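You operate a simulated robot arm through the tools that you are given. There is no shell and no other tool.

The job below is to be done with a simulated robot arm. You get a single attempt, and the scene is never put back.

## Task
Beat the ball on the fibre block with the brown looped stick, then the brown mallet, and roll it smooth.
Fine: tan with the stick, pale with the mallet; roll it along the groove to the blue end; hang the stick on the green peg, mallet back; leave the other tools and balls. Set down upright: brown mallet.

It is judged by the outcome, as a careful person would: the job done as asked, and still so three seconds after it is handed in. It fails if anything else is knocked over, pushed out of place, dropped, spilled or broken.

## Robot
A 6-joint arm with a two-finger gripper, fixed in place. Base frame: the origin is on the floor under the middle of its stand, x ahead of it, y to its left, z up. Units: mm, rad, N and s.
It reaches about 1206 mm from its shoulder. Its first joint turns from -2.897 to 2.897 rad. Payload 2.45 kg.
Tool frame: the origin (TCP) lies between the finger pads and is the grasp point; the fingertips stand 20 mm ahead of it; z points along the fingers, y is the line along which they close. The gripper opens to 140 mm; its body begins 168 mm behind the TCP.
Orientation is told as [roll, pitch, yaw] about the base's x, y, z axes, in that order, counted from this pose: with the fingers straight down and closing along the base's y, the tool's x points along the base's -x, its y along +y and its z along -z.

## Interface
- The arm moves only by the tool arm_command. Its argument "steps" is a list of rows, each an object of numbers (a shift or turn left out is 0, a gripper value left out holds the last): "x", "y", "z": the shift along the base's x, y, z in mm; "ax", "ay", "az": the turn, a rotation vector about the base's x, y, z in rad. In form: [{"x": .., "y": .., "z": .., "ax": .., "ay": .., "az": ..}, ...]. A call has 1 to 20 rows; each row shifts and turns the commanded pose from where the row before left it. "claw" is the finger opening in mm, from 0 to 140, set as the call begins (left out, the last holds). Each row takes 0.2 s and may step no farther than 50 mm and 0.15 rad from the row before; otherwise, or with a gripper value out of range, the whole call is refused. A pose out of reach is approached as far as the arm can. The call stops where the force on the tool passes 90 N (or 10 N more than at its start, if that is more) or the arm is blocked; 0.2 s more then pass. Each finger travels about 45 mm/s and halts on what it meets, pressing with about 38 N; the grip force reading is that of the motor and also rises with nothing between the fingers. The clock runs only during rows and for 0.2 s after the last one: add rows that do not move to give the fingers time. The reply holds the time, the measured pose of the TCP, the force on the tool along the base axes, the opening and the grip force, in the units named above and with some noise, with the torque about the TCP (base axes, N m) and any sound that the robot's microphone picked up.
- Cameras (640 x 400 px; columns grow to the right, rows downward): "scene" is fixed at [399.4, 499.1, 1562.1]; the picture's right is [0.99, 0.12, 0.00], its down [0.05, -0.40, -0.92] and it looks along [-0.11, 0.91, -0.40] (base axes); focal length 214 px, centre (320, 200). "wrist" rides on the gripper at [78, 11, -209] in the tool frame; the picture's right is [-0.14, 0.99, 0.00], its down [-0.92, -0.13, -0.37] and it looks along [-0.37, -0.05, 0.93] (tool axes); focal length 280 px, centre (320, 200).
- get_image(camera): a new picture of that camera. It takes no simulated time.
- point_at(camera, pixels): for up to 12 pixels [column, row] of the newest picture of that camera ("zoom" is the newest enlarged one), the place [x, y, z] in the base frame of the surface seen there, good to about 2 mm. It takes no simulated time.
- zoom(camera, box): a new picture of the part [left, top, right, bottom] of that camera's present view, enlarged. It takes no simulated time.
- job_done(): hands the job in; it is judged then, once.

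Open the gripper and draw the arm clear of the work before you hand the job in, unless the task says otherwise.

The tools are called by a JSON object that holds its "op" and its "data". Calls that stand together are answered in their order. arm_command: Moves the arm, as the interface text tells. Its arguments: {"type":"object","properties":{"steps":{"type":"array","items":{"type":"object","properties":{"x":{"type":"number"},"y":{"type":"number"},"z":{"type":"number"},"ax":{"type":"number"},"ay":{"type":"number"},"az":{"type":"number"}}}},"claw":{"type":"number"}},"required":["steps"]} The other tools are called the same way: get_image (camera) takes a picture; point_at (camera, pixels) gives the place of the surface under pixels of a picture; zoom (camera, box) takes an enlarged picture of a part of a camera's view; job_done () hands the job in.

At the start:

```text
time: 0.0
eef_pos: [58.5, 429.9, 1441.8]
tool_rot: [0.003, 0.004, 0.001]
ft_force: [0.1, -0.5, -0.1]
torque: [-0.03, 0.01, 0.03]
opening: 140.2
finger_force: 0.2
```

scene: 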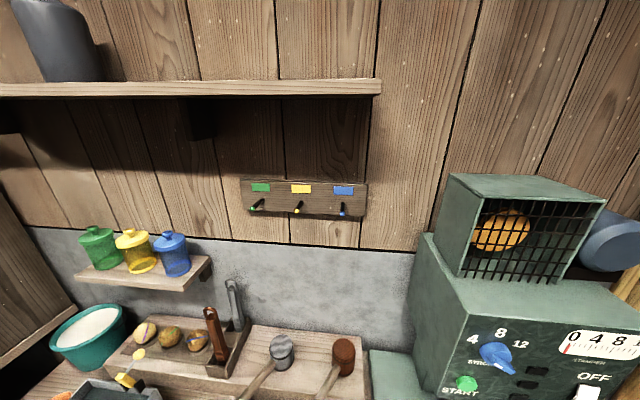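
wrist: 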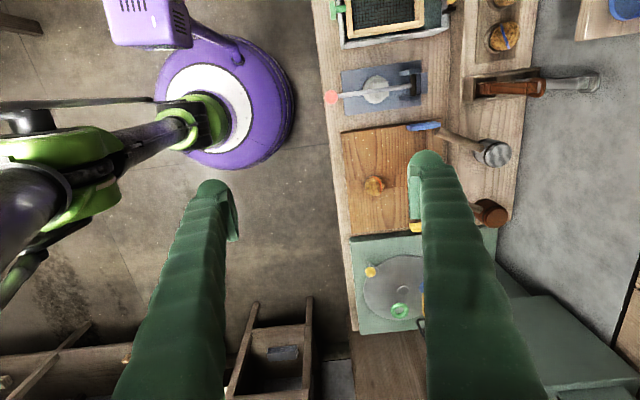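

I'll start by looking at both views more closely: the scene shows tools near (210,335), (282,350), (343,355) and the wrist shows a board with a ball near (375,187).

{"op": "zoom", "data": {"camera": "scene", "box": [80, 240, 400, 400]}}

{"op": "zoom", "data": {"camera": "wrist", "box": [310, 0, 630, 200]}}

{"op": "zoom", "data": {"camera": "wrist", "box": [320, 110, 560, 260]}}

```text
2.00 times, centred on (240, 320) of scene
```

zoom: 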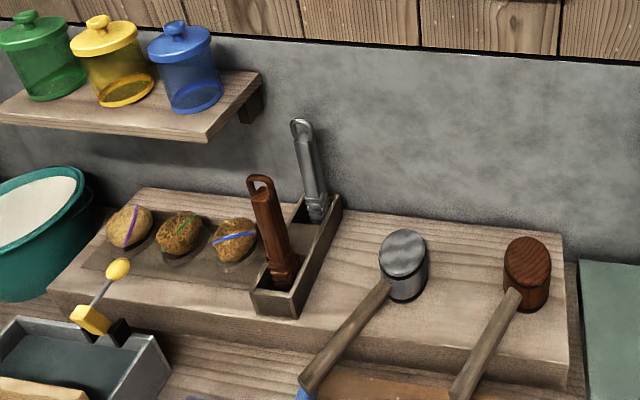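

```text
2.00 times, centred on (470, 100) of wrist
```

zoom: 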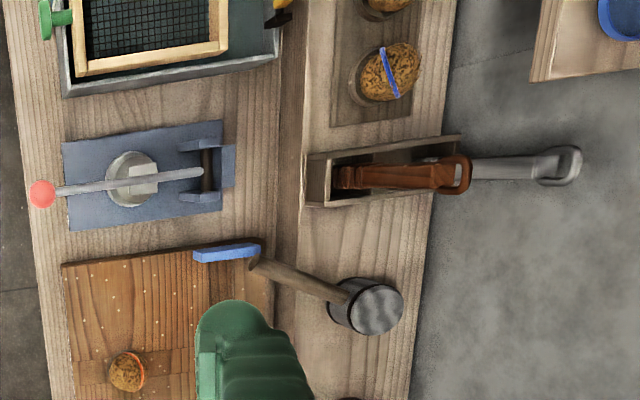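

```text
2.67 times, centred on (440, 185) of wrist
```

zoom: 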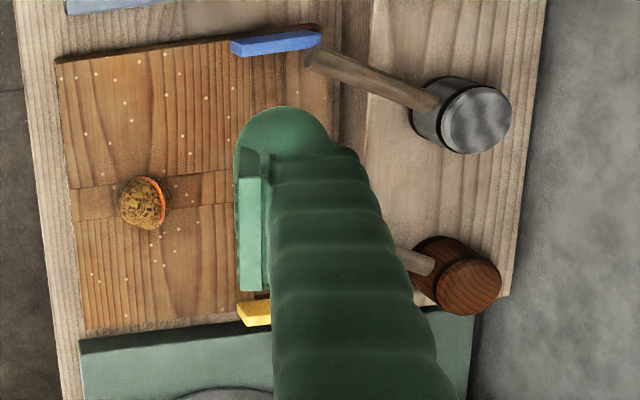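

The board with the ball is partly hidden by the finger, so I'll measure key points on it, on the stick, the mallets and the pegs.

{"op": "point_at", "data": {"camera": "wrist", "pixels": [[375, 187], [345, 135], [352, 232], [421, 126], [416, 228], [490, 153], [488, 212], [450, 140], [510, 88], [570, 83], [378, 90], [400, 150]]}}

{"op": "get_image", "data": {"camera": "scene"}}

{"op": "zoom", "data": {"camera": "scene", "box": [230, 170, 390, 270]}}

```text
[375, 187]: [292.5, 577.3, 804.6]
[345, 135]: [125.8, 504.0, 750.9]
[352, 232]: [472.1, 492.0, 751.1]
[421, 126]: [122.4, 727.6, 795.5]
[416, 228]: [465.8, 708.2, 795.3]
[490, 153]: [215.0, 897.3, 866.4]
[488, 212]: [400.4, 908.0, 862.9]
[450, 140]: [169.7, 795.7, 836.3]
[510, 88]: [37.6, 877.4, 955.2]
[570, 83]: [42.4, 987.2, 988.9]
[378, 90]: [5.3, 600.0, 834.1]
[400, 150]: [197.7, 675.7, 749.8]
```

```text
taken
```

scene: 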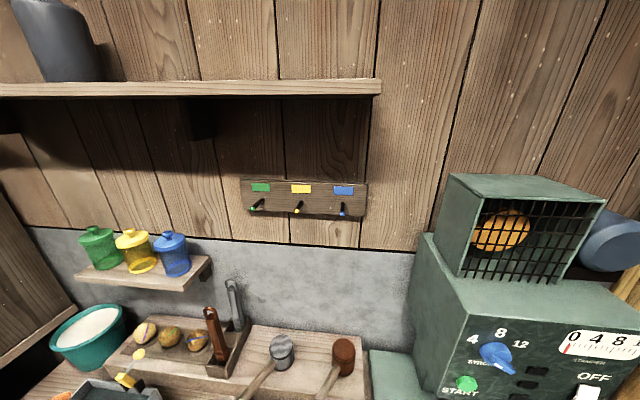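

```text
4.00 times, centred on (310, 220) of scene
```

zoom: 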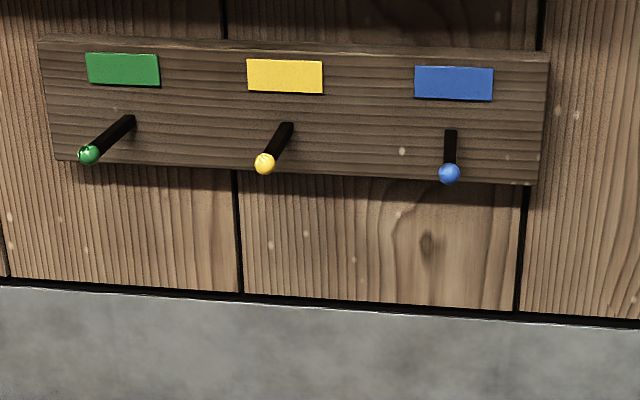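

The green peg tip shows at zoom (89,154) with its root at (128,122). I'll measure the pegs, the plank and the wall.

{"op": "point_at", "data": {"camera": "zoom", "pixels": [[89, 154], [100, 146], [110, 137], [120, 128], [128, 121], [125, 70], [70, 145], [150, 160], [264, 163], [448, 173], [200, 230], [290, 127]]}}

{"op": "zoom", "data": {"camera": "scene", "box": [190, 270, 270, 390]}}

```text
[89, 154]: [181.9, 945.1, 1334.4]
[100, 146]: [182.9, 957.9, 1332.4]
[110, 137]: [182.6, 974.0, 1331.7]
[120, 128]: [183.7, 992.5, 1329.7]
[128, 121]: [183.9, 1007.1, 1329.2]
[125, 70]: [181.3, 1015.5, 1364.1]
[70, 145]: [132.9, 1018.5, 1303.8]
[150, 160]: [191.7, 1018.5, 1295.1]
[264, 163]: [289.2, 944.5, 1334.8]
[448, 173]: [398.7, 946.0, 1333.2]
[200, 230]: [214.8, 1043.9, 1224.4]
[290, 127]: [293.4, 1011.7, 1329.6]
```

```text
3.33 times, centred on (230, 330) of scene
```

zoom: 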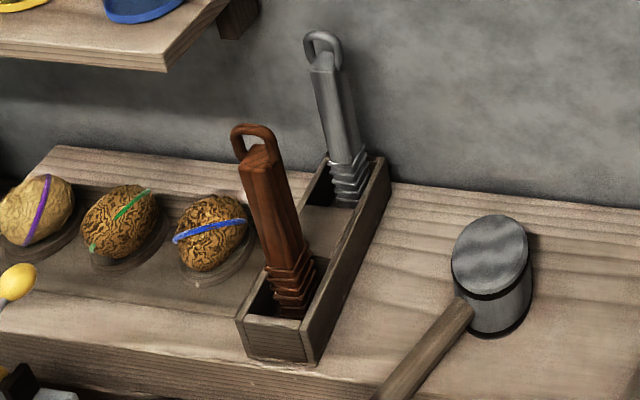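

Pegs are measured: green peg axis at x≈183, z≈1328, tip at y≈945, plank face y≈1018. Now I'll move the hand over the bench to see the fibre block unobstructed.

{"op": "arm_command", "data": {"steps": [{"x": 10, "y": 30}, {"x": 10, "y": 40}, {"x": 10, "y": 40}, {"x": 10, "y": 40}, {"z": -30}, {"z": -30}, {"z": -30}, {}]}}

{"op": "get_image", "data": {"camera": "wrist"}}

{"op": "get_image", "data": {"camera": "scene"}}

```text
time: 1.8
eef_pos: [96.2, 566.7, 1315.0]
tool_rot: [0.002, 0.002, 0.002]
ft_force: [-0.6, -0.1, -0.1]
torque: [-0.01, 0.02, 0.01]
opening: 139.7
finger_force: 0.0
out of reach, approached as far as the arm can: row 1, 2, 3, 4
```

```text
taken
```

wrist: 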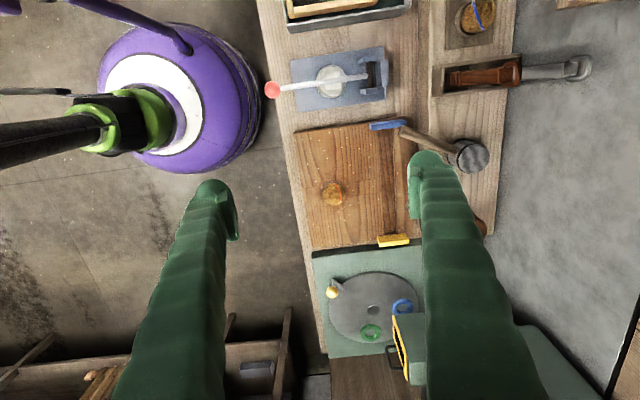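

```text
taken
```

scene: 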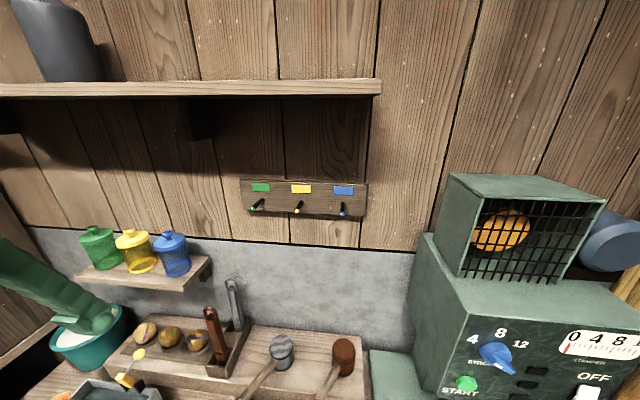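

The groove seems to run between the blue bar (388,125) and the yellow bar (393,240). I'll zoom into the block.

{"op": "zoom", "data": {"camera": "wrist", "box": [280, 100, 520, 250]}}

{"op": "zoom", "data": {"camera": "wrist", "box": [420, 30, 620, 155]}}

```text
2.67 times, centred on (400, 175) of wrist
```

zoom: 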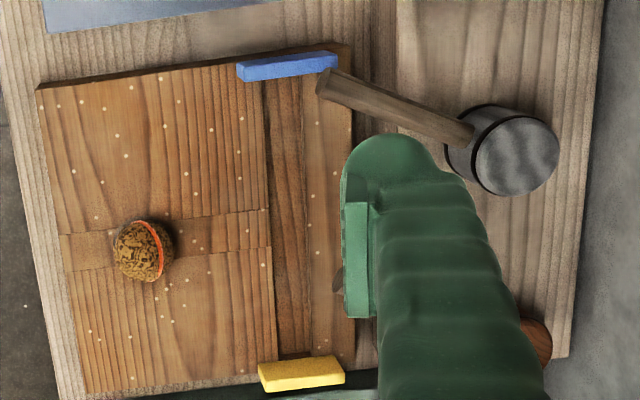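

```text
3.20 times, centred on (520, 92) of wrist
```

zoom: 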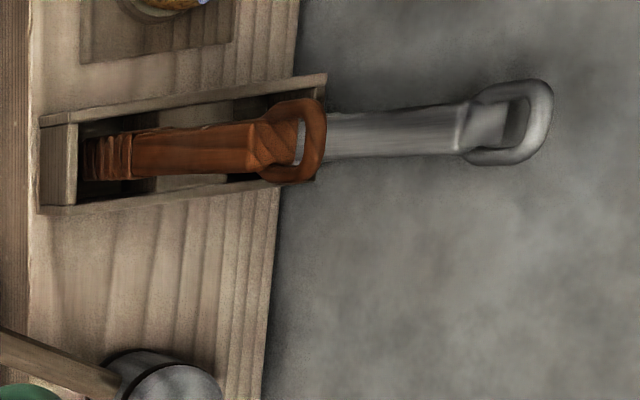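

Groove visible between columns 265–320 of the zoom, with a cross channel from the ball (143,250) to it. Let me measure the block profile first.

{"op": "zoom", "data": {"camera": "wrist", "box": [280, 100, 440, 260]}}

{"op": "point_at", "data": {"camera": "wrist", "pixels": [[334, 193], [325, 160], [372, 150], [372, 185], [372, 215], [380, 150], [385, 150], [390, 150], [395, 150], [385, 185], [385, 215], [402, 160]]}}

{"op": "point_at", "data": {"camera": "wrist", "pixels": [[386, 125], [393, 240], [297, 135], [312, 248], [360, 188], [350, 188], [345, 193], [310, 193], [378, 186], [382, 186], [390, 186], [396, 186]]}}

```text
2.50 times, centred on (360, 180) of wrist
```

zoom: 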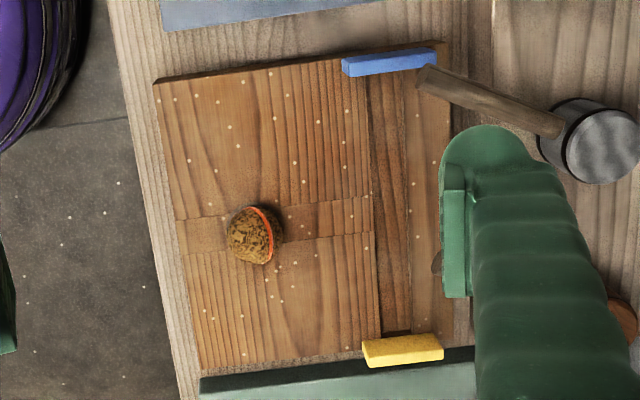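

```text
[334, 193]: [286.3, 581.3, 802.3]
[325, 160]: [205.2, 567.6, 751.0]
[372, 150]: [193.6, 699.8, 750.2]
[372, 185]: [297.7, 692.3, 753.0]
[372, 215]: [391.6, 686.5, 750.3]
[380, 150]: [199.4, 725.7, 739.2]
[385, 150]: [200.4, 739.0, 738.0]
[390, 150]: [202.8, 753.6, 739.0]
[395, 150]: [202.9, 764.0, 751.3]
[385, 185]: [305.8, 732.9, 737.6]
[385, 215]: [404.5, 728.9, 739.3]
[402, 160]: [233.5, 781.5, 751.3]
```

```text
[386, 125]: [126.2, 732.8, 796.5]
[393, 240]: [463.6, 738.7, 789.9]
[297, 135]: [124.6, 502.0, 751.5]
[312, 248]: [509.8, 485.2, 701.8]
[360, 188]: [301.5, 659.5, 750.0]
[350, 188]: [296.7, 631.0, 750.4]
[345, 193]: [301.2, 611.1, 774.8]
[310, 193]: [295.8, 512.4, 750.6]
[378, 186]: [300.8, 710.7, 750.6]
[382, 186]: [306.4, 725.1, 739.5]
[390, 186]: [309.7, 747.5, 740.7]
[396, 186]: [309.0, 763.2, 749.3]
```

The groove floor is z≈738, y≈715–758, from the blue bar x≈130 to the yellow bar x≈460; ball at (288,580) with top z≈804. Now measure the stick and its box.

{"op": "zoom", "data": {"camera": "wrist", "box": [420, 40, 540, 115]}}

{"op": "zoom", "data": {"camera": "scene", "box": [190, 290, 270, 390]}}

```text
5.33 times, centred on (480, 78) of wrist
```

zoom: 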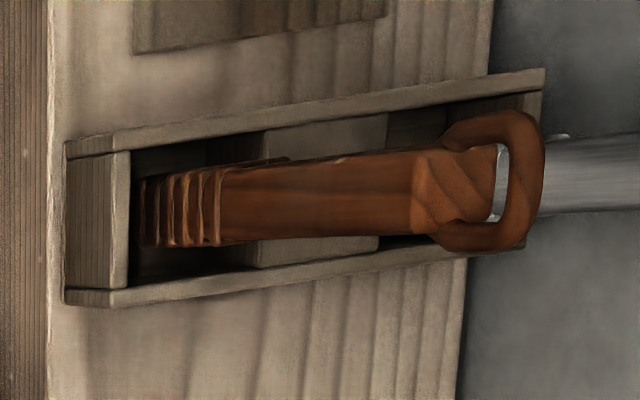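

```text
4.00 times, centred on (230, 340) of scene
```

zoom: 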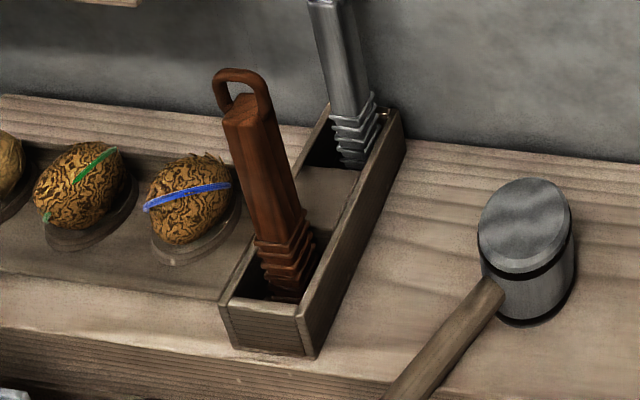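

The brown stick's loop top is at zoom (242,76), body top (250,112), ridged end (290,285), in the front compartment of the rack. Measuring those points.

{"op": "point_at", "data": {"camera": "zoom", "pixels": [[242, 75], [248, 118], [228, 121], [270, 121], [255, 180], [282, 160], [270, 225], [282, 270], [290, 292], [262, 337], [230, 310], [300, 325]]}}

{"op": "point_at", "data": {"camera": "wrist", "pixels": [[433, 77], [448, 78], [465, 78], [480, 78], [495, 76], [505, 83], [517, 74], [437, 92], [436, 70], [516, 55], [525, 78], [500, 86]]}}

```text
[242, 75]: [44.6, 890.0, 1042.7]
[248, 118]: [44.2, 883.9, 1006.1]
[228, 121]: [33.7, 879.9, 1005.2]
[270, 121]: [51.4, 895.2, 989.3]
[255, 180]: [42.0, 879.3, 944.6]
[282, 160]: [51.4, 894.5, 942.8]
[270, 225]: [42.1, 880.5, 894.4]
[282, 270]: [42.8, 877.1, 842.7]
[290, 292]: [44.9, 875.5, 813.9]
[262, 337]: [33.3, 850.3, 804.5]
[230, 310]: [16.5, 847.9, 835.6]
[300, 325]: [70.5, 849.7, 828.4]
```

```text
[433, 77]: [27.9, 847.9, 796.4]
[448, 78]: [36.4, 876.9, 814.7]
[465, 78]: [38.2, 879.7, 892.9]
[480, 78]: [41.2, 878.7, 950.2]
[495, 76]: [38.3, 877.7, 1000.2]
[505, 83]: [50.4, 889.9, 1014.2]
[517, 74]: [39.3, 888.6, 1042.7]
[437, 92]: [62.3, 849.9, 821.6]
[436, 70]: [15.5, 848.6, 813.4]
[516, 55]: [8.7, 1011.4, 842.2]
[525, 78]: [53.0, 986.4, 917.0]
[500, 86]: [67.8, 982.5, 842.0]
```

The stick is vertical: centre ≈(42,890), bottom z≈800, body top z≈1005, loop top z≈1042, loop hole facing y. I'll turn the hand so it closes along x and tilts forward 45°, both for viewing and for gripping the stick from the front.

{"op": "arm_command", "data": {"steps": [{"az": -0.1428}, {"az": -0.1428}, {"az": -0.1428}, {"az": -0.1428}, {"az": -0.1428}, {"az": -0.1428}, {"az": -0.1428}, {"az": -0.1428}, {"az": -0.1428}, {"az": -0.1428}, {"az": -0.1428}, {"ax": 0.1309}, {"ax": 0.1309}, {"ax": 0.1309}, {"ax": 0.1309}, {"ax": 0.1309}, {"ax": 0.1309}, {}]}}

{"op": "get_image", "data": {"camera": "wrist"}}

{"op": "get_image", "data": {"camera": "scene"}}

```text
time: 5.6
eef_pos: [97.1, 567.5, 1311.1]
tool_rot: [0.003, 0.787, -1.57]
ft_force: [-0.3, -0.1, -1.5]
torque: [-0.01, 0.02, 0.03]
opening: 140.4
finger_force: 0.0
```

```text
taken
```

wrist: 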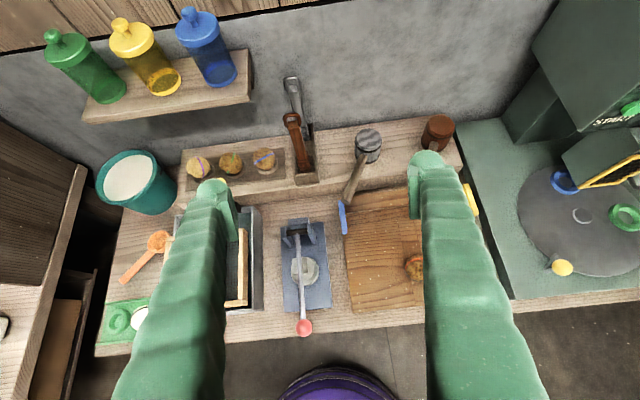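

```text
taken
```

scene: 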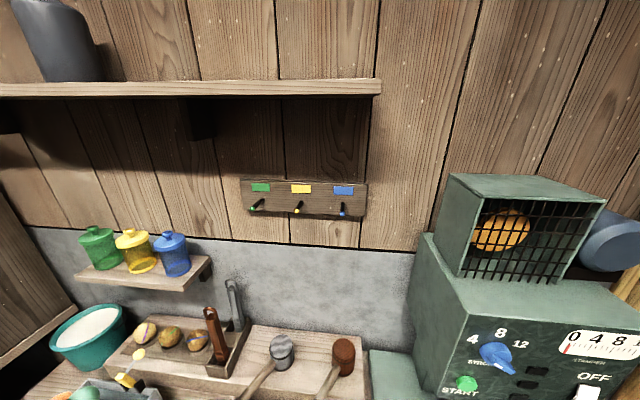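

Good overview now: stick at (293,140), mallets at (365,150) and (438,130), ball at (415,267). I'll shift +x to bring the block and brown mallet between the fingers.

{"op": "arm_command", "data": {"steps": [{"x": 45}, {"x": 45}, {"x": 45}, {"x": 45}, {"x": 30}, {}]}}

{"op": "get_image", "data": {"camera": "wrist"}}

{"op": "zoom", "data": {"camera": "wrist", "box": [220, 90, 420, 215]}}

{"op": "zoom", "data": {"camera": "wrist", "box": [230, 170, 430, 310]}}

```text
time: 7.0
eef_pos: [306.6, 568.1, 1312.8]
tool_rot: [0.002, 0.787, -1.569]
ft_force: [-0.5, 0.7, 0.0]
torque: [-0.05, -0.02, -0.01]
opening: 139.7
finger_force: 0.0
```

```text
taken
```

wrist: 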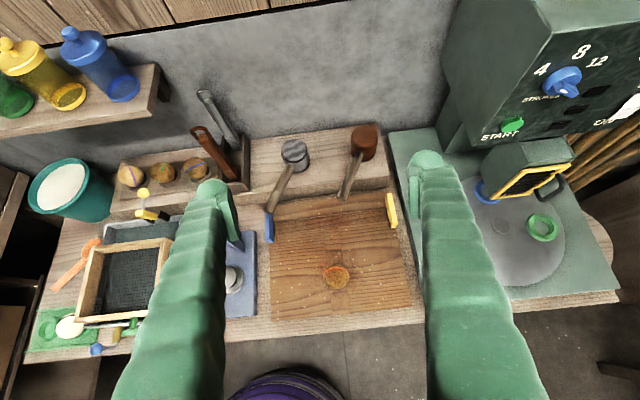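

```text
3.20 times, centred on (320, 152) of wrist
```

zoom: 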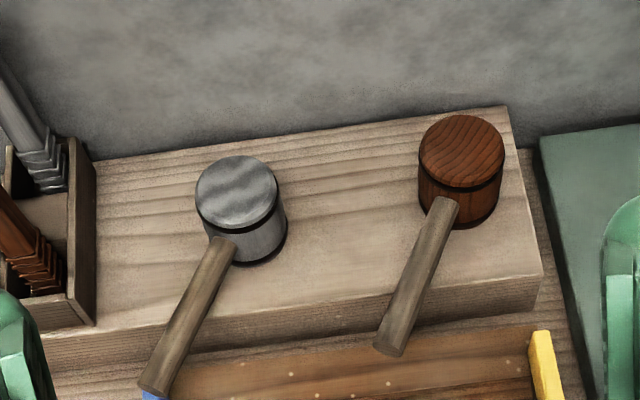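

```text
2.86 times, centred on (330, 240) of wrist
```

zoom: 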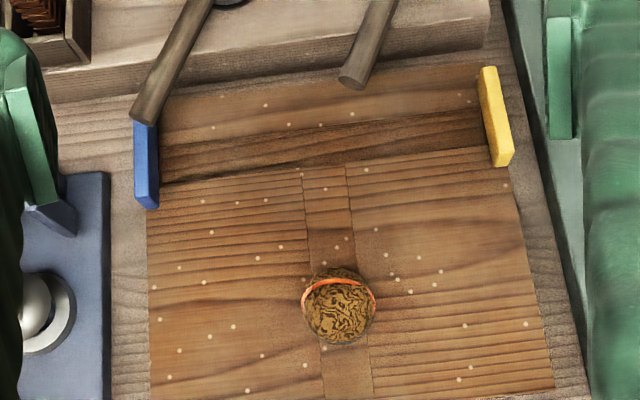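

Clear view. I'll measure the brown mallet: head top at wrist (363,138), handle from (358,160) to (343,195), plus the grey handle and shelf edge.

{"op": "point_at", "data": {"camera": "wrist", "pixels": [[364, 137], [351, 139], [377, 138], [364, 128], [364, 147], [362, 158], [356, 165], [352, 173], [348, 183], [344, 193], [342, 199], [364, 162]]}}

{"op": "point_at", "data": {"camera": "wrist", "pixels": [[294, 150], [289, 168], [281, 187], [272, 208], [330, 180], [380, 160], [337, 277], [337, 268], [337, 288], [325, 277], [349, 277], [330, 215]]}}

{"op": "zoom", "data": {"camera": "wrist", "box": [310, 110, 410, 210]}}

```text
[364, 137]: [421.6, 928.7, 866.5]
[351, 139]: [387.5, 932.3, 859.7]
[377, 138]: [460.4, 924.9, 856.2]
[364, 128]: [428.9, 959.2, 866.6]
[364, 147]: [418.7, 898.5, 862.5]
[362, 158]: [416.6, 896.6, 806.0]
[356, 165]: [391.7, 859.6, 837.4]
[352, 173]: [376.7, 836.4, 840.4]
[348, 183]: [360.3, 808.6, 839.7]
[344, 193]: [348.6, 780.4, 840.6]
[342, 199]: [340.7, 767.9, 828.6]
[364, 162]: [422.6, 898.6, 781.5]
```

```text
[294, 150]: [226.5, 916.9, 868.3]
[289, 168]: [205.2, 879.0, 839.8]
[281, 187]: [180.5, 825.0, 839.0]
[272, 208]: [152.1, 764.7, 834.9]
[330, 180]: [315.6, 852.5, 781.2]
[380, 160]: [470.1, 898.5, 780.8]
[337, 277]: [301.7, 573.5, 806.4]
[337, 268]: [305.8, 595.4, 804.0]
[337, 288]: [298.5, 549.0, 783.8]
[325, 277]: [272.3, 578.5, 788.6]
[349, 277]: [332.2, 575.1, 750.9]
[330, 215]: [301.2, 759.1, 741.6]
```

```text
4.00 times, centred on (360, 160) of wrist
```

zoom: 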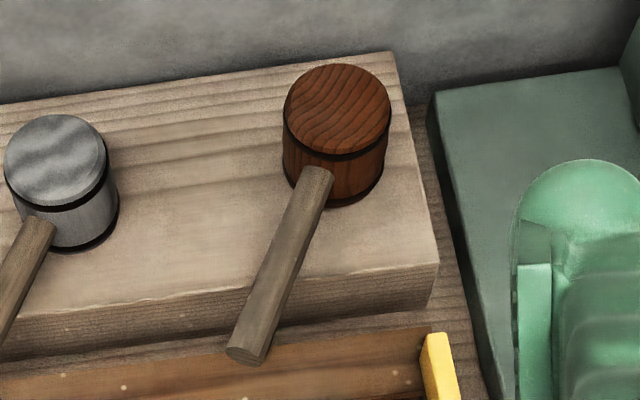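

The brown mallet head is centred ≈(424,930), Ø≈72, base z 781, top 866; handle runs toward (341,767) at z≈828. Now check nearby obstacles: the jar shelf edge and the upper shelf.

{"op": "point_at", "data": {"camera": "wrist", "pixels": [[166, 80], [150, 112], [122, 88], [85, 35], [155, 70], [195, 165], [205, 135], [210, 98], [235, 175], [205, 180]]}}

{"op": "point_at", "data": {"camera": "scene", "pixels": [[320, 82], [320, 92], [205, 262], [188, 288], [160, 265], [370, 88], [265, 212], [250, 182], [366, 186], [200, 110]]}}

```text
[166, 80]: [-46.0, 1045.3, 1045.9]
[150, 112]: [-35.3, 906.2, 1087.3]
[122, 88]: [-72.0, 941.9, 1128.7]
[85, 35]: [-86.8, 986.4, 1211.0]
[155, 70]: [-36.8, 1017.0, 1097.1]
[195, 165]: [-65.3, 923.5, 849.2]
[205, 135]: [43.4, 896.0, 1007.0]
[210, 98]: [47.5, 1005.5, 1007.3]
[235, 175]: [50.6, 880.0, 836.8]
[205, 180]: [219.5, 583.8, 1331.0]
```

```text
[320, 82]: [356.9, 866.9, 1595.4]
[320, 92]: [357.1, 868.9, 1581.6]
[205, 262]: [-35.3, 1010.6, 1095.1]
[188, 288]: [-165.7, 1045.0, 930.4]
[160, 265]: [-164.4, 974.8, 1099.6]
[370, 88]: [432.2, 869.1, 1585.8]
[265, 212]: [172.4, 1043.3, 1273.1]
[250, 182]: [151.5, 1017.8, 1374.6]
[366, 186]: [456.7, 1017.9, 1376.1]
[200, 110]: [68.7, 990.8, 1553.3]
```

Jar shelf right edge x≈-35, front y≈905, z≈1095, clear of the stick at x≈42. I'll bring the hand in front of the stick with the claw at 70 mm.

{"op": "arm_command", "data": {"claw": 70, "steps": [{"x": -45, "y": 10}, {"x": -45, "y": 20}, {"x": -45, "y": 20}, {"x": -45, "y": 20}, {"x": -45, "y": 20, "z": -20}, {"x": -40, "y": 20, "z": -40}, {"y": 20, "z": -45}, {"z": -45}, {"z": -45}, {"z": -45}, {"z": -30}, {}]}}

{"op": "get_image", "data": {"camera": "wrist"}}

{"op": "get_image", "data": {"camera": "scene"}}

```text
refused: row 5 steps farther than a row can; nothing moved
```

```text
taken
```

wrist: 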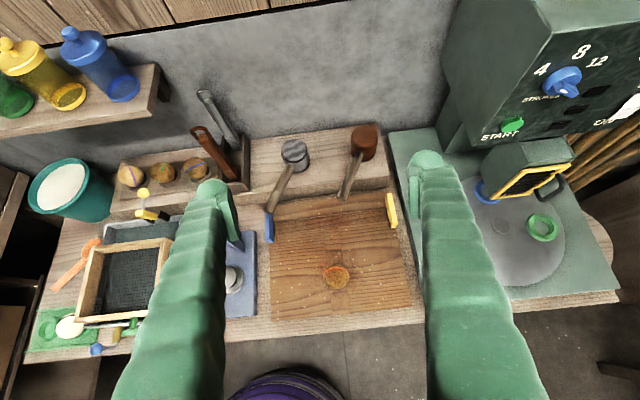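

```text
taken
```

scene: 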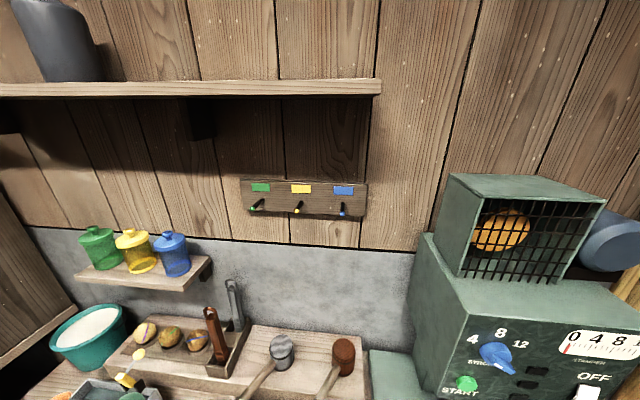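

Row 5 was too long (combined over 50 mm); nothing moved. I'll resend with shorter steps toward the front of the stick.

{"op": "arm_command", "data": {"claw": 70, "steps": [{"x": -44, "y": 20}, {"x": -44, "y": 20}, {"x": -44, "y": 20}, {"x": -44, "y": 20}, {"x": -44, "y": 20}, {"x": -44, "y": 20}, {"y": 20, "z": -44}, {"z": -45}, {"z": -45}, {"z": -45}, {"z": -45}, {"z": -45}, {}]}}

{"op": "get_image", "data": {"camera": "wrist"}}

{"op": "get_image", "data": {"camera": "scene"}}

```text
time: 9.8
eef_pos: [67.2, 703.1, 1039.8]
tool_rot: [-0.001, 0.788, -1.561]
ft_force: [0.4, -0.1, -0.1]
torque: [0.01, 0.01, -0.02]
opening: 69.6
finger_force: 0.1
out of reach, approached as far as the arm can: row 6, 7
```

```text
taken
```

wrist: 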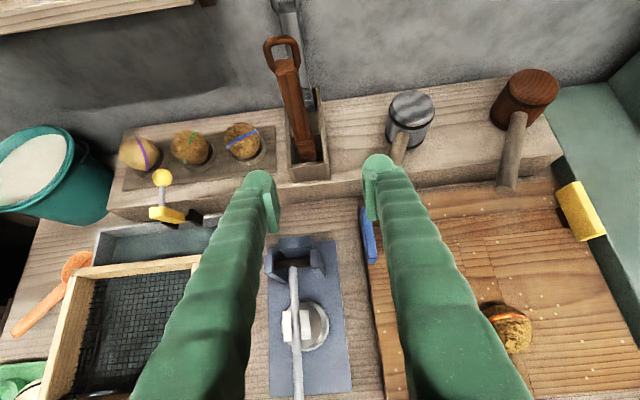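

```text
taken
```

scene: 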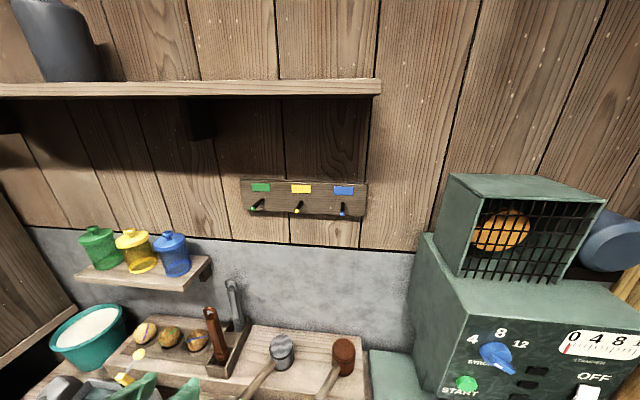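

Some rows were clipped in x (I'm at x=67, wanted 43), with the stick's loop at (281,50) ahead. I'll try the remaining x shift here at the lower height.

{"op": "arm_command", "data": {"steps": [{"x": -12}, {"x": -12}, {"y": 20, "z": -20}, {}]}}

{"op": "get_image", "data": {"camera": "wrist"}}

{"op": "zoom", "data": {"camera": "wrist", "box": [240, 20, 400, 180]}}

```text
time: 10.8
eef_pos: [69.0, 723.0, 1021.7]
tool_rot: [0.0, 0.786, -1.562]
ft_force: [-0.4, 0.4, -0.7]
torque: [0.0, -0.02, -0.03]
opening: 70.0
finger_force: 0.0
out of reach, approached as far as the arm can: row 1, 2, 3
```

```text
taken
```

wrist: 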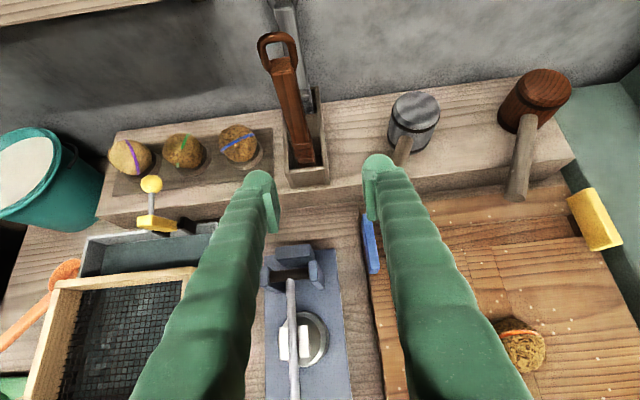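

```text
2.50 times, centred on (320, 100) of wrist
```

zoom: 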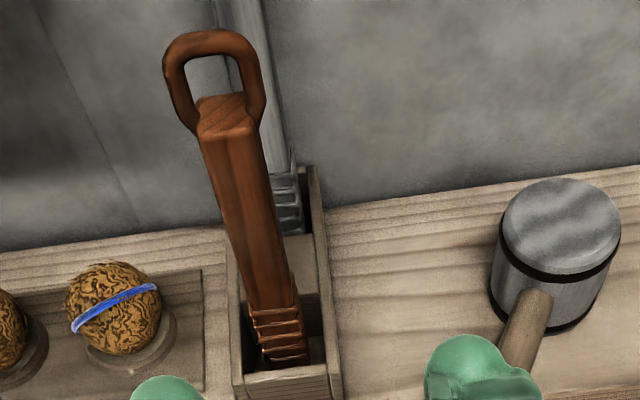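

The x limit looks like a wrist-yaw joint limit (clipped at x≈69). I'll yaw the hand by +0.08 rad to free it, then shift x toward 42; the small misalignment only turns the stick slightly.

{"op": "arm_command", "data": {"steps": [{"az": 0.04}, {"az": 0.04}, {"x": -13}, {"x": -13}, {}]}}

{"op": "get_image", "data": {"camera": "wrist"}}

```text
time: 12.0
eef_pos: [42.5, 723.3, 1023.7]
tool_rot: [0.003, 0.788, -1.489]
ft_force: [-1.0, 0.5, -0.2]
torque: [-0.04, -0.04, -0.01]
opening: 69.9
finger_force: 0.0
```

```text
taken
```

wrist: 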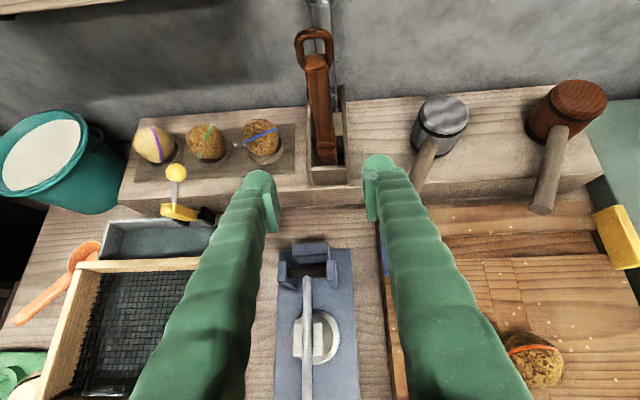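

Now at x=42.5 with the stick at (318,100) between the fingers. I'll measure its sides and loop precisely.

{"op": "zoom", "data": {"camera": "wrist", "box": [280, 20, 360, 190]}}

{"op": "point_at", "data": {"camera": "wrist", "pixels": [[308, 80], [318, 80], [329, 80], [312, 120], [322, 120], [333, 120], [298, 50], [331, 50], [313, 31], [316, 62], [325, 150], [326, 158]]}}

```text
2.35 times, centred on (320, 105) of wrist
```

zoom: 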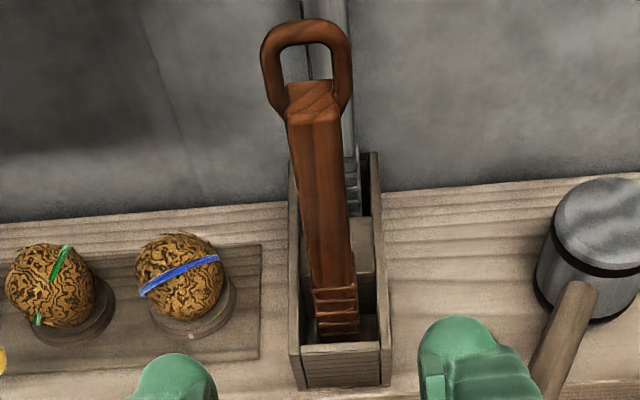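

```text
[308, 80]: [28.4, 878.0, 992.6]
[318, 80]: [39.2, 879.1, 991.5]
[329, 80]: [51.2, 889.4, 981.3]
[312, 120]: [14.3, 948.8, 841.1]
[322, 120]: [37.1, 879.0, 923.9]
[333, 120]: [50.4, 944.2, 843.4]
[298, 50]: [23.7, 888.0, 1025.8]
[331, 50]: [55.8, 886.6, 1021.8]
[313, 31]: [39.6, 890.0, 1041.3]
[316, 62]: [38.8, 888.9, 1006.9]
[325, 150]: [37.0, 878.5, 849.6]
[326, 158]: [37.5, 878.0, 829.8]
```

Stick centre is (40,889). Before gripping, I'll check that the arm can actually reach the hanging pose by the green peg with this tilt, staying clear of the pegs.

{"op": "arm_command", "data": {"steps": [{"x": 35, "z": 20}, {"x": 35, "z": 30}, {"x": 35, "z": 30}, {"x": 35, "z": 30, "y": 10}, {"y": 30, "z": 30}, {"y": 30, "z": 30}, {"y": 35, "z": 15}, {"y": 35}, {"y": 35}, {}]}}

{"op": "get_image", "data": {"camera": "wrist"}}

{"op": "get_image", "data": {"camera": "scene"}}

```text
time: 14.2
eef_pos: [185.3, 898.0, 1208.8]
tool_rot: [0.003, 0.788, -1.488]
ft_force: [0.1, 0.4, -0.4]
torque: [0.0, -0.01, 0.0]
opening: 70.2
finger_force: 0.1
```

```text
taken
```

wrist: 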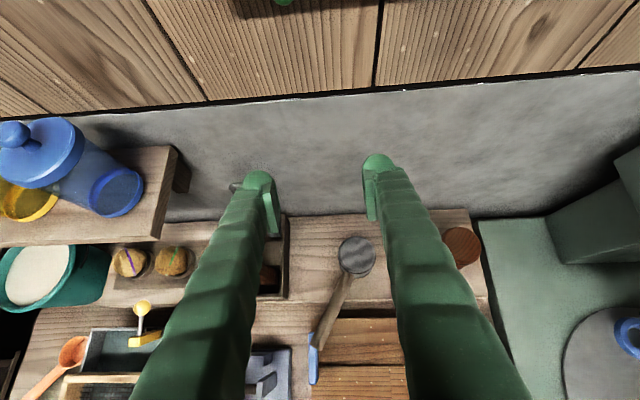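

```text
taken
```

scene: 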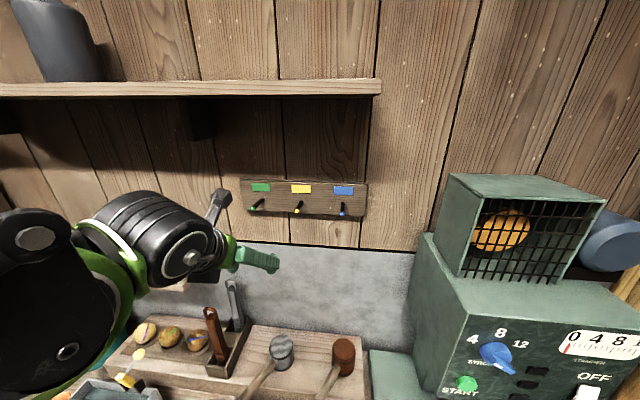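

Reachable so far (y=898). I'll go on to y≈970, still well below the peg at z 1328, to confirm the reach.

{"op": "arm_command", "data": {"steps": [{"y": 20}, {"y": 20}, {"y": 20}, {"y": 15}, {}]}}

{"op": "get_image", "data": {"camera": "wrist"}}

{"op": "get_image", "data": {"camera": "scene"}}

```text
time: 15.4
eef_pos: [186.1, 973.9, 1205.4]
tool_rot: [0.004, 0.787, -1.489]
ft_force: [0.0, -0.3, 0.0]
torque: [0.0, 0.0, 0.01]
opening: 70.1
finger_force: 0.1
```

```text
taken
```

wrist: 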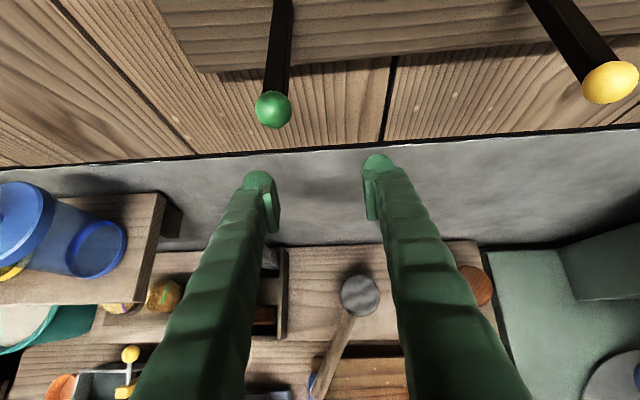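

```text
taken
```

scene: 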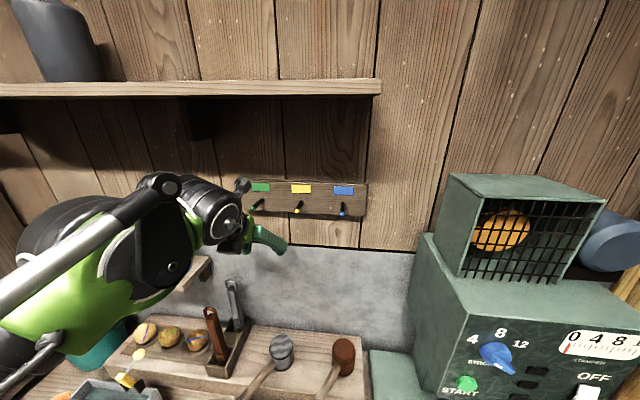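

The hanging pose is reachable. The green peg tip is at wrist (273,110); I'll measure it again from here for accuracy.

{"op": "point_at", "data": {"camera": "wrist", "pixels": [[273, 110], [258, 110], [290, 110], [273, 94], [273, 126], [270, 85], [288, 85], [278, 60], [281, 30], [270, 30], [292, 30], [283, 10]]}}

{"op": "zoom", "data": {"camera": "scene", "box": [210, 160, 310, 260]}}

```text
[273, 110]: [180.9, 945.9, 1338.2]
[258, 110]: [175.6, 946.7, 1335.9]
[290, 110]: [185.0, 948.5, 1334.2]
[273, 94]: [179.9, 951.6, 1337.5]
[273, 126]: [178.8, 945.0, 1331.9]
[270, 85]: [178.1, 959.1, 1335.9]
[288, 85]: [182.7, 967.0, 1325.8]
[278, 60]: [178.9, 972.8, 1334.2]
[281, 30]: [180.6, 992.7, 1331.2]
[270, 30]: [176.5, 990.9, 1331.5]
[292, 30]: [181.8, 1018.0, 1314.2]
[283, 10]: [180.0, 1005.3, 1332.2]
```

```text
4.00 times, centred on (260, 210) of scene
```

zoom: 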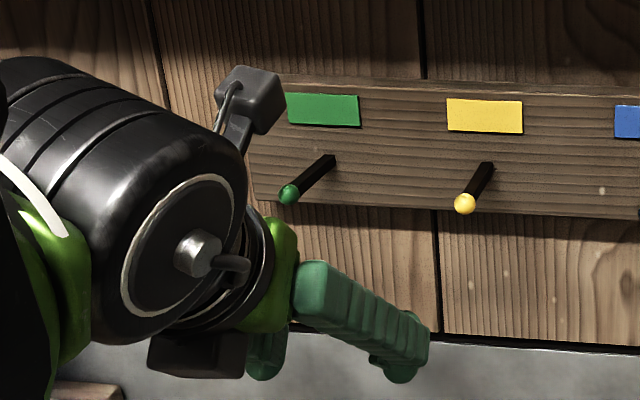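

The peg is centred at x≈180.5, tip top z≈1338, rod top z≈1334→1331. Now I'll retrace the path back to the front of the stick.

{"op": "arm_command", "data": {"steps": [{"y": -25}, {"y": -25}, {"y": -25}, {"y": -35}, {"y": -35}, {"y": -35, "z": -15}, {"y": -30, "z": -30}, {"y": -30, "z": -30}, {"x": -36, "z": -30, "y": -10}, {"x": -36, "z": -30}, {"x": -36, "z": -30}, {"x": -36, "z": -20}, {}]}}

{"op": "get_image", "data": {"camera": "wrist"}}

```text
time: 18.2
eef_pos: [37.7, 727.2, 1021.9]
tool_rot: [0.004, 0.787, -1.49]
ft_force: [0.6, -0.1, -0.9]
torque: [0.03, 0.0, 0.01]
opening: 69.9
finger_force: 0.0
```

```text
taken
```

wrist: 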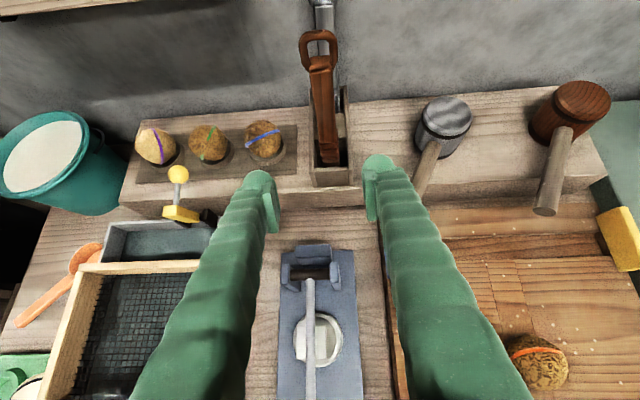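

Back in front of the stick. I'll move in so the TCP goes to (40,888,915) with the stick between the fingers.

{"op": "arm_command", "data": {"steps": [{"x": 0.5, "y": 32, "z": -21}, {"x": 0.5, "y": 32, "z": -21}, {"x": 0.5, "y": 32, "z": -21}, {"x": 0.5, "y": 32, "z": -21}, {"y": 33, "z": -22}, {}]}}

{"op": "get_image", "data": {"camera": "wrist"}}

{"op": "get_image", "data": {"camera": "scene"}}

```text
time: 19.6
eef_pos: [41.1, 885.8, 916.3]
tool_rot: [0.004, 0.789, -1.489]
ft_force: [0.2, -0.5, -0.7]
torque: [0.0, -0.02, -0.02]
opening: 70.2
finger_force: 0.0
```

```text
taken
```

wrist: 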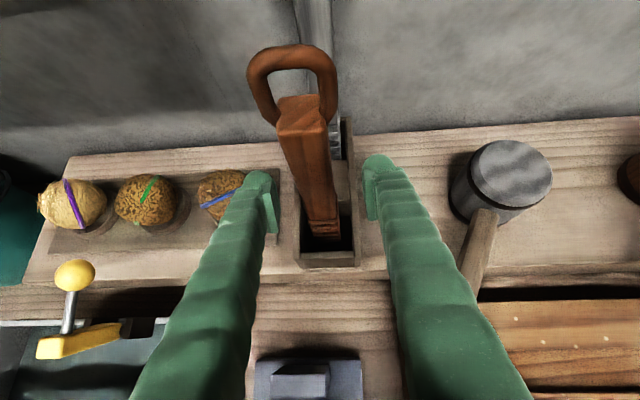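

```text
taken
```

scene: 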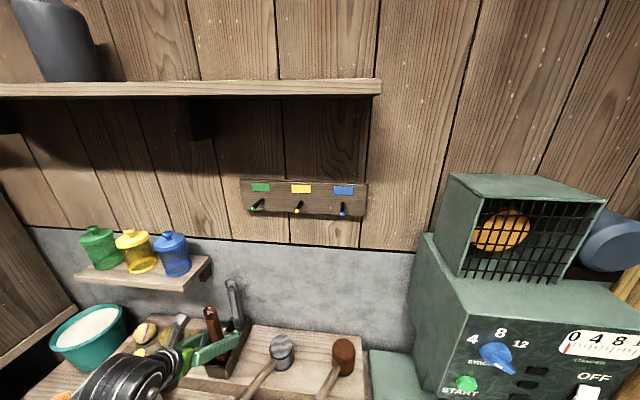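

The stick at (318,190) sits centred between the fingertips (270 and 372). Closing the claw on it.

{"op": "arm_command", "data": {"claw": 0, "steps": [{}, {}, {}, {}, {}, {}]}}

{"op": "get_image", "data": {"camera": "wrist"}}

```text
time: 21.0
eef_pos: [41.4, 884.9, 916.9]
tool_rot: [0.003, 0.788, -1.488]
ft_force: [-0.7, 1.3, 0.8]
torque: [0.08, -0.04, -0.01]
opening: 24.8
finger_force: 37.7
```

```text
taken
```

wrist: 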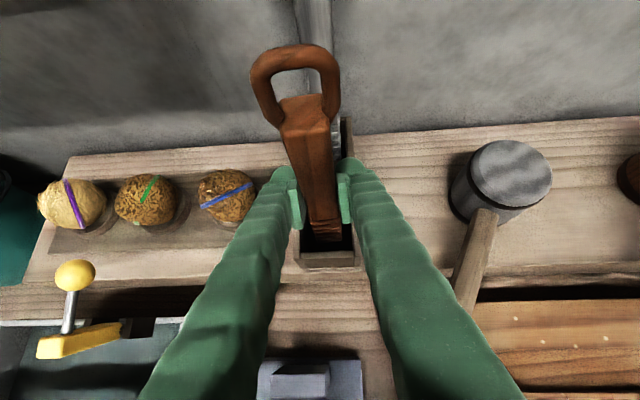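

The stick is held (opening 24.8, grip 37.7 N). I'll lift it straight up 75 mm out of the rack.

{"op": "arm_command", "data": {"steps": [{"z": 10}, {"z": 15}, {"z": 15}, {"z": 15}, {"z": 20}, {}]}}

{"op": "get_image", "data": {"camera": "wrist"}}

{"op": "zoom", "data": {"camera": "scene", "box": [120, 260, 320, 400]}}

```text
time: 22.4
eef_pos: [39.6, 884.8, 989.5]
tool_rot: [0.003, 0.786, -1.49]
ft_force: [0.3, -0.3, -1.2]
torque: [-0.01, -0.05, 0.02]
opening: 24.8
finger_force: 37.5
```

```text
taken
```

wrist: 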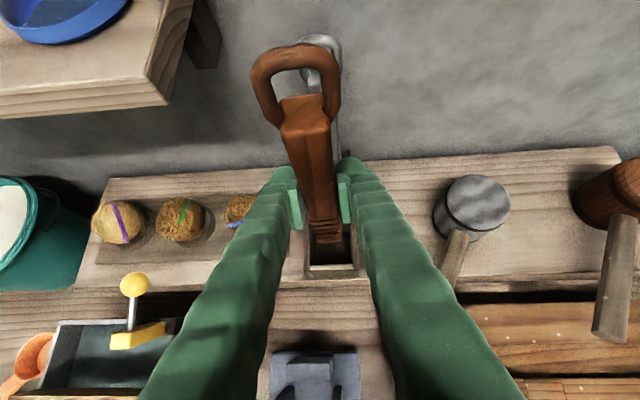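

```text
2.86 times, centred on (220, 330) of scene
```

zoom: 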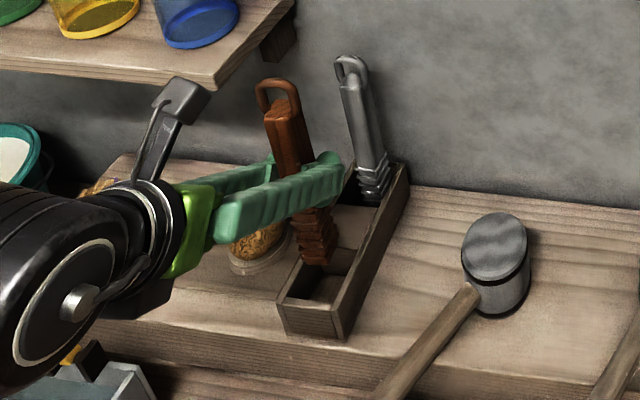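

Stick is clear of the rack (bottom about z 873). I'll raise a bit, draw it back from the wall and carry it over toward the block above the ball.

{"op": "arm_command", "data": {"steps": [{"z": 30}, {"y": -40}, {"y": -40}, {"y": -40}, {"y": -40}, {"x": 40, "y": -25}, {"x": 40, "y": -25}, {"x": 40, "y": -25}, {"x": 40, "y": -25}, {"x": 45, "y": -15}, {"x": 45, "y": -10}, {}]}}

{"op": "get_image", "data": {"camera": "wrist"}}

{"op": "get_image", "data": {"camera": "scene"}}

```text
time: 25.0
eef_pos: [290.8, 600.7, 1021.3]
tool_rot: [0.004, 0.786, -1.489]
ft_force: [-0.4, 1.0, -1.6]
torque: [0.01, 0.01, 0.01]
opening: 24.4
finger_force: 37.9
```

```text
taken
```

wrist: 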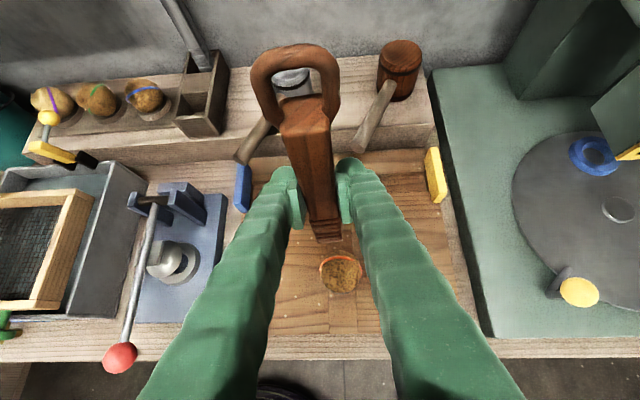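

```text
taken
```

scene: 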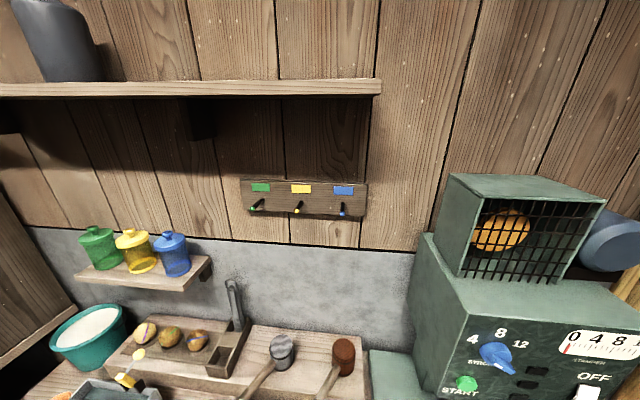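

The ball is visible at (342,272) just below the stick's ridged end (327,230). I'll zoom and measure the ball and stick end carefully.

{"op": "zoom", "data": {"camera": "wrist", "box": [280, 180, 400, 310]}}

{"op": "point_at", "data": {"camera": "wrist", "pixels": [[342, 265], [342, 275], [342, 290], [325, 275], [358, 275], [335, 262], [350, 262], [342, 282], [316, 275], [368, 275], [342, 297], [326, 232]]}}

{"op": "point_at", "data": {"camera": "wrist", "pixels": [[326, 236], [315, 236], [339, 236], [318, 222], [335, 222], [303, 110], [285, 135], [330, 115], [310, 160], [305, 55], [255, 80], [336, 80]]}}

```text
3.08 times, centred on (340, 245) of wrist
```

zoom: 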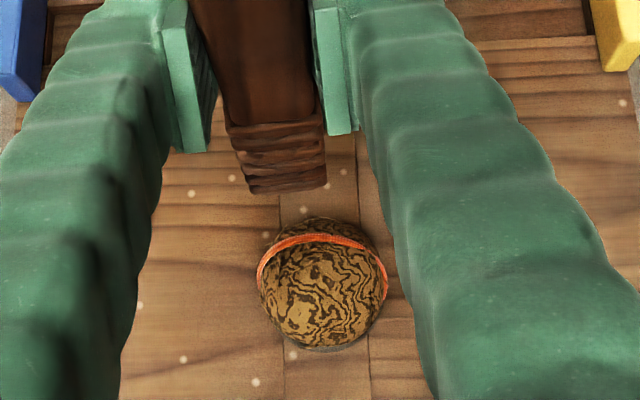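

```text
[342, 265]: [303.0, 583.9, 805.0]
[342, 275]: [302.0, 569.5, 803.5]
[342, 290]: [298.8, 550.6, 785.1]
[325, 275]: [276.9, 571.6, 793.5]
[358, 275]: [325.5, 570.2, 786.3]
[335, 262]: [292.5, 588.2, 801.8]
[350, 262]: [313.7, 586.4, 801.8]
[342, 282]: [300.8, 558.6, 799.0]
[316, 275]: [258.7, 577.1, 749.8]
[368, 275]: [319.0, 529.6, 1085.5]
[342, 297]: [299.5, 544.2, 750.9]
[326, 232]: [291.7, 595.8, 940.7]
```

```text
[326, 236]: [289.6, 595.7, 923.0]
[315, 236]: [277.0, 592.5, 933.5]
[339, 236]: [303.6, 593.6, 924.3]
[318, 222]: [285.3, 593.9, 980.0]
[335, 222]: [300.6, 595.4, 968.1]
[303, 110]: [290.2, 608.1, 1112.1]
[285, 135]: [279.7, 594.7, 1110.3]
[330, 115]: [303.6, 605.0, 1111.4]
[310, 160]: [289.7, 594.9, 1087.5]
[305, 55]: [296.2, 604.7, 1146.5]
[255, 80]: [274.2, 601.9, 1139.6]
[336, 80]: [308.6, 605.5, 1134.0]
```

Ball centre ≈(301.5,576), top z≈806; stick centre is TCP+(−0.5,+5.5), its end ≈117 mm below the TCP. I'll line the stick up above the ball, leaving ~35 mm of gap.

{"op": "arm_command", "data": {"steps": [{"x": 11, "y": -30}, {"z": -35}, {"z": -28}, {}]}}

{"op": "get_image", "data": {"camera": "wrist"}}

{"op": "zoom", "data": {"camera": "wrist", "box": [260, 180, 400, 310]}}

```text
time: 26.0
eef_pos: [301.6, 572.5, 957.4]
tool_rot: [0.004, 0.787, -1.489]
ft_force: [-0.1, -0.7, -1.1]
torque: [-0.01, -0.04, 0.02]
opening: 24.5
finger_force: 38.2
```

```text
taken
```

wrist: 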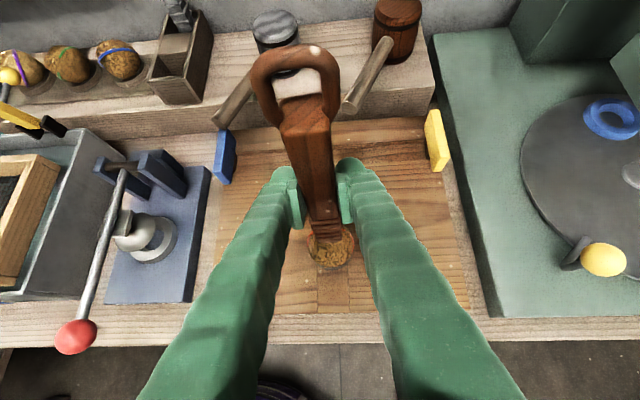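

```text
3.08 times, centred on (330, 245) of wrist
```

zoom: 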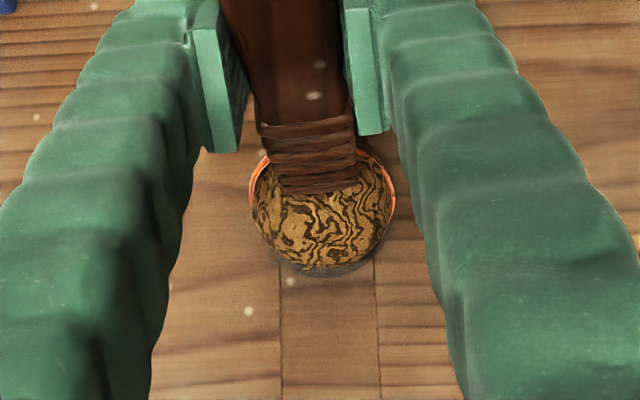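

Stick is centred over the ball with ~34 mm gap. First, a moderate blow: down 38 mm in two rows and straight back up.

{"op": "arm_command", "data": {"steps": [{"y": -2}, {"z": -18}, {"z": -20}, {"z": 20}, {"z": 18}, {}]}}

{"op": "zoom", "data": {"camera": "wrist", "box": [260, 180, 400, 310]}}

```text
time: 27.4
eef_pos: [300.8, 569.9, 961.8]
tool_rot: [0.005, 0.787, -1.488]
ft_force: [1.0, -0.8, -1.2]
torque: [0.0, 0.0, -0.02]
opening: 24.9
finger_force: 37.8
```

```text
3.08 times, centred on (330, 245) of wrist
```

zoom: 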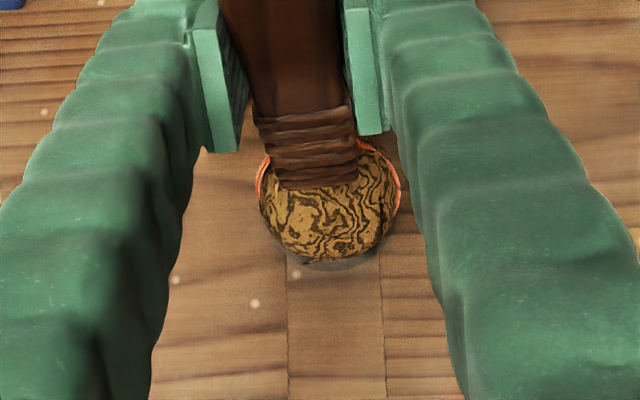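

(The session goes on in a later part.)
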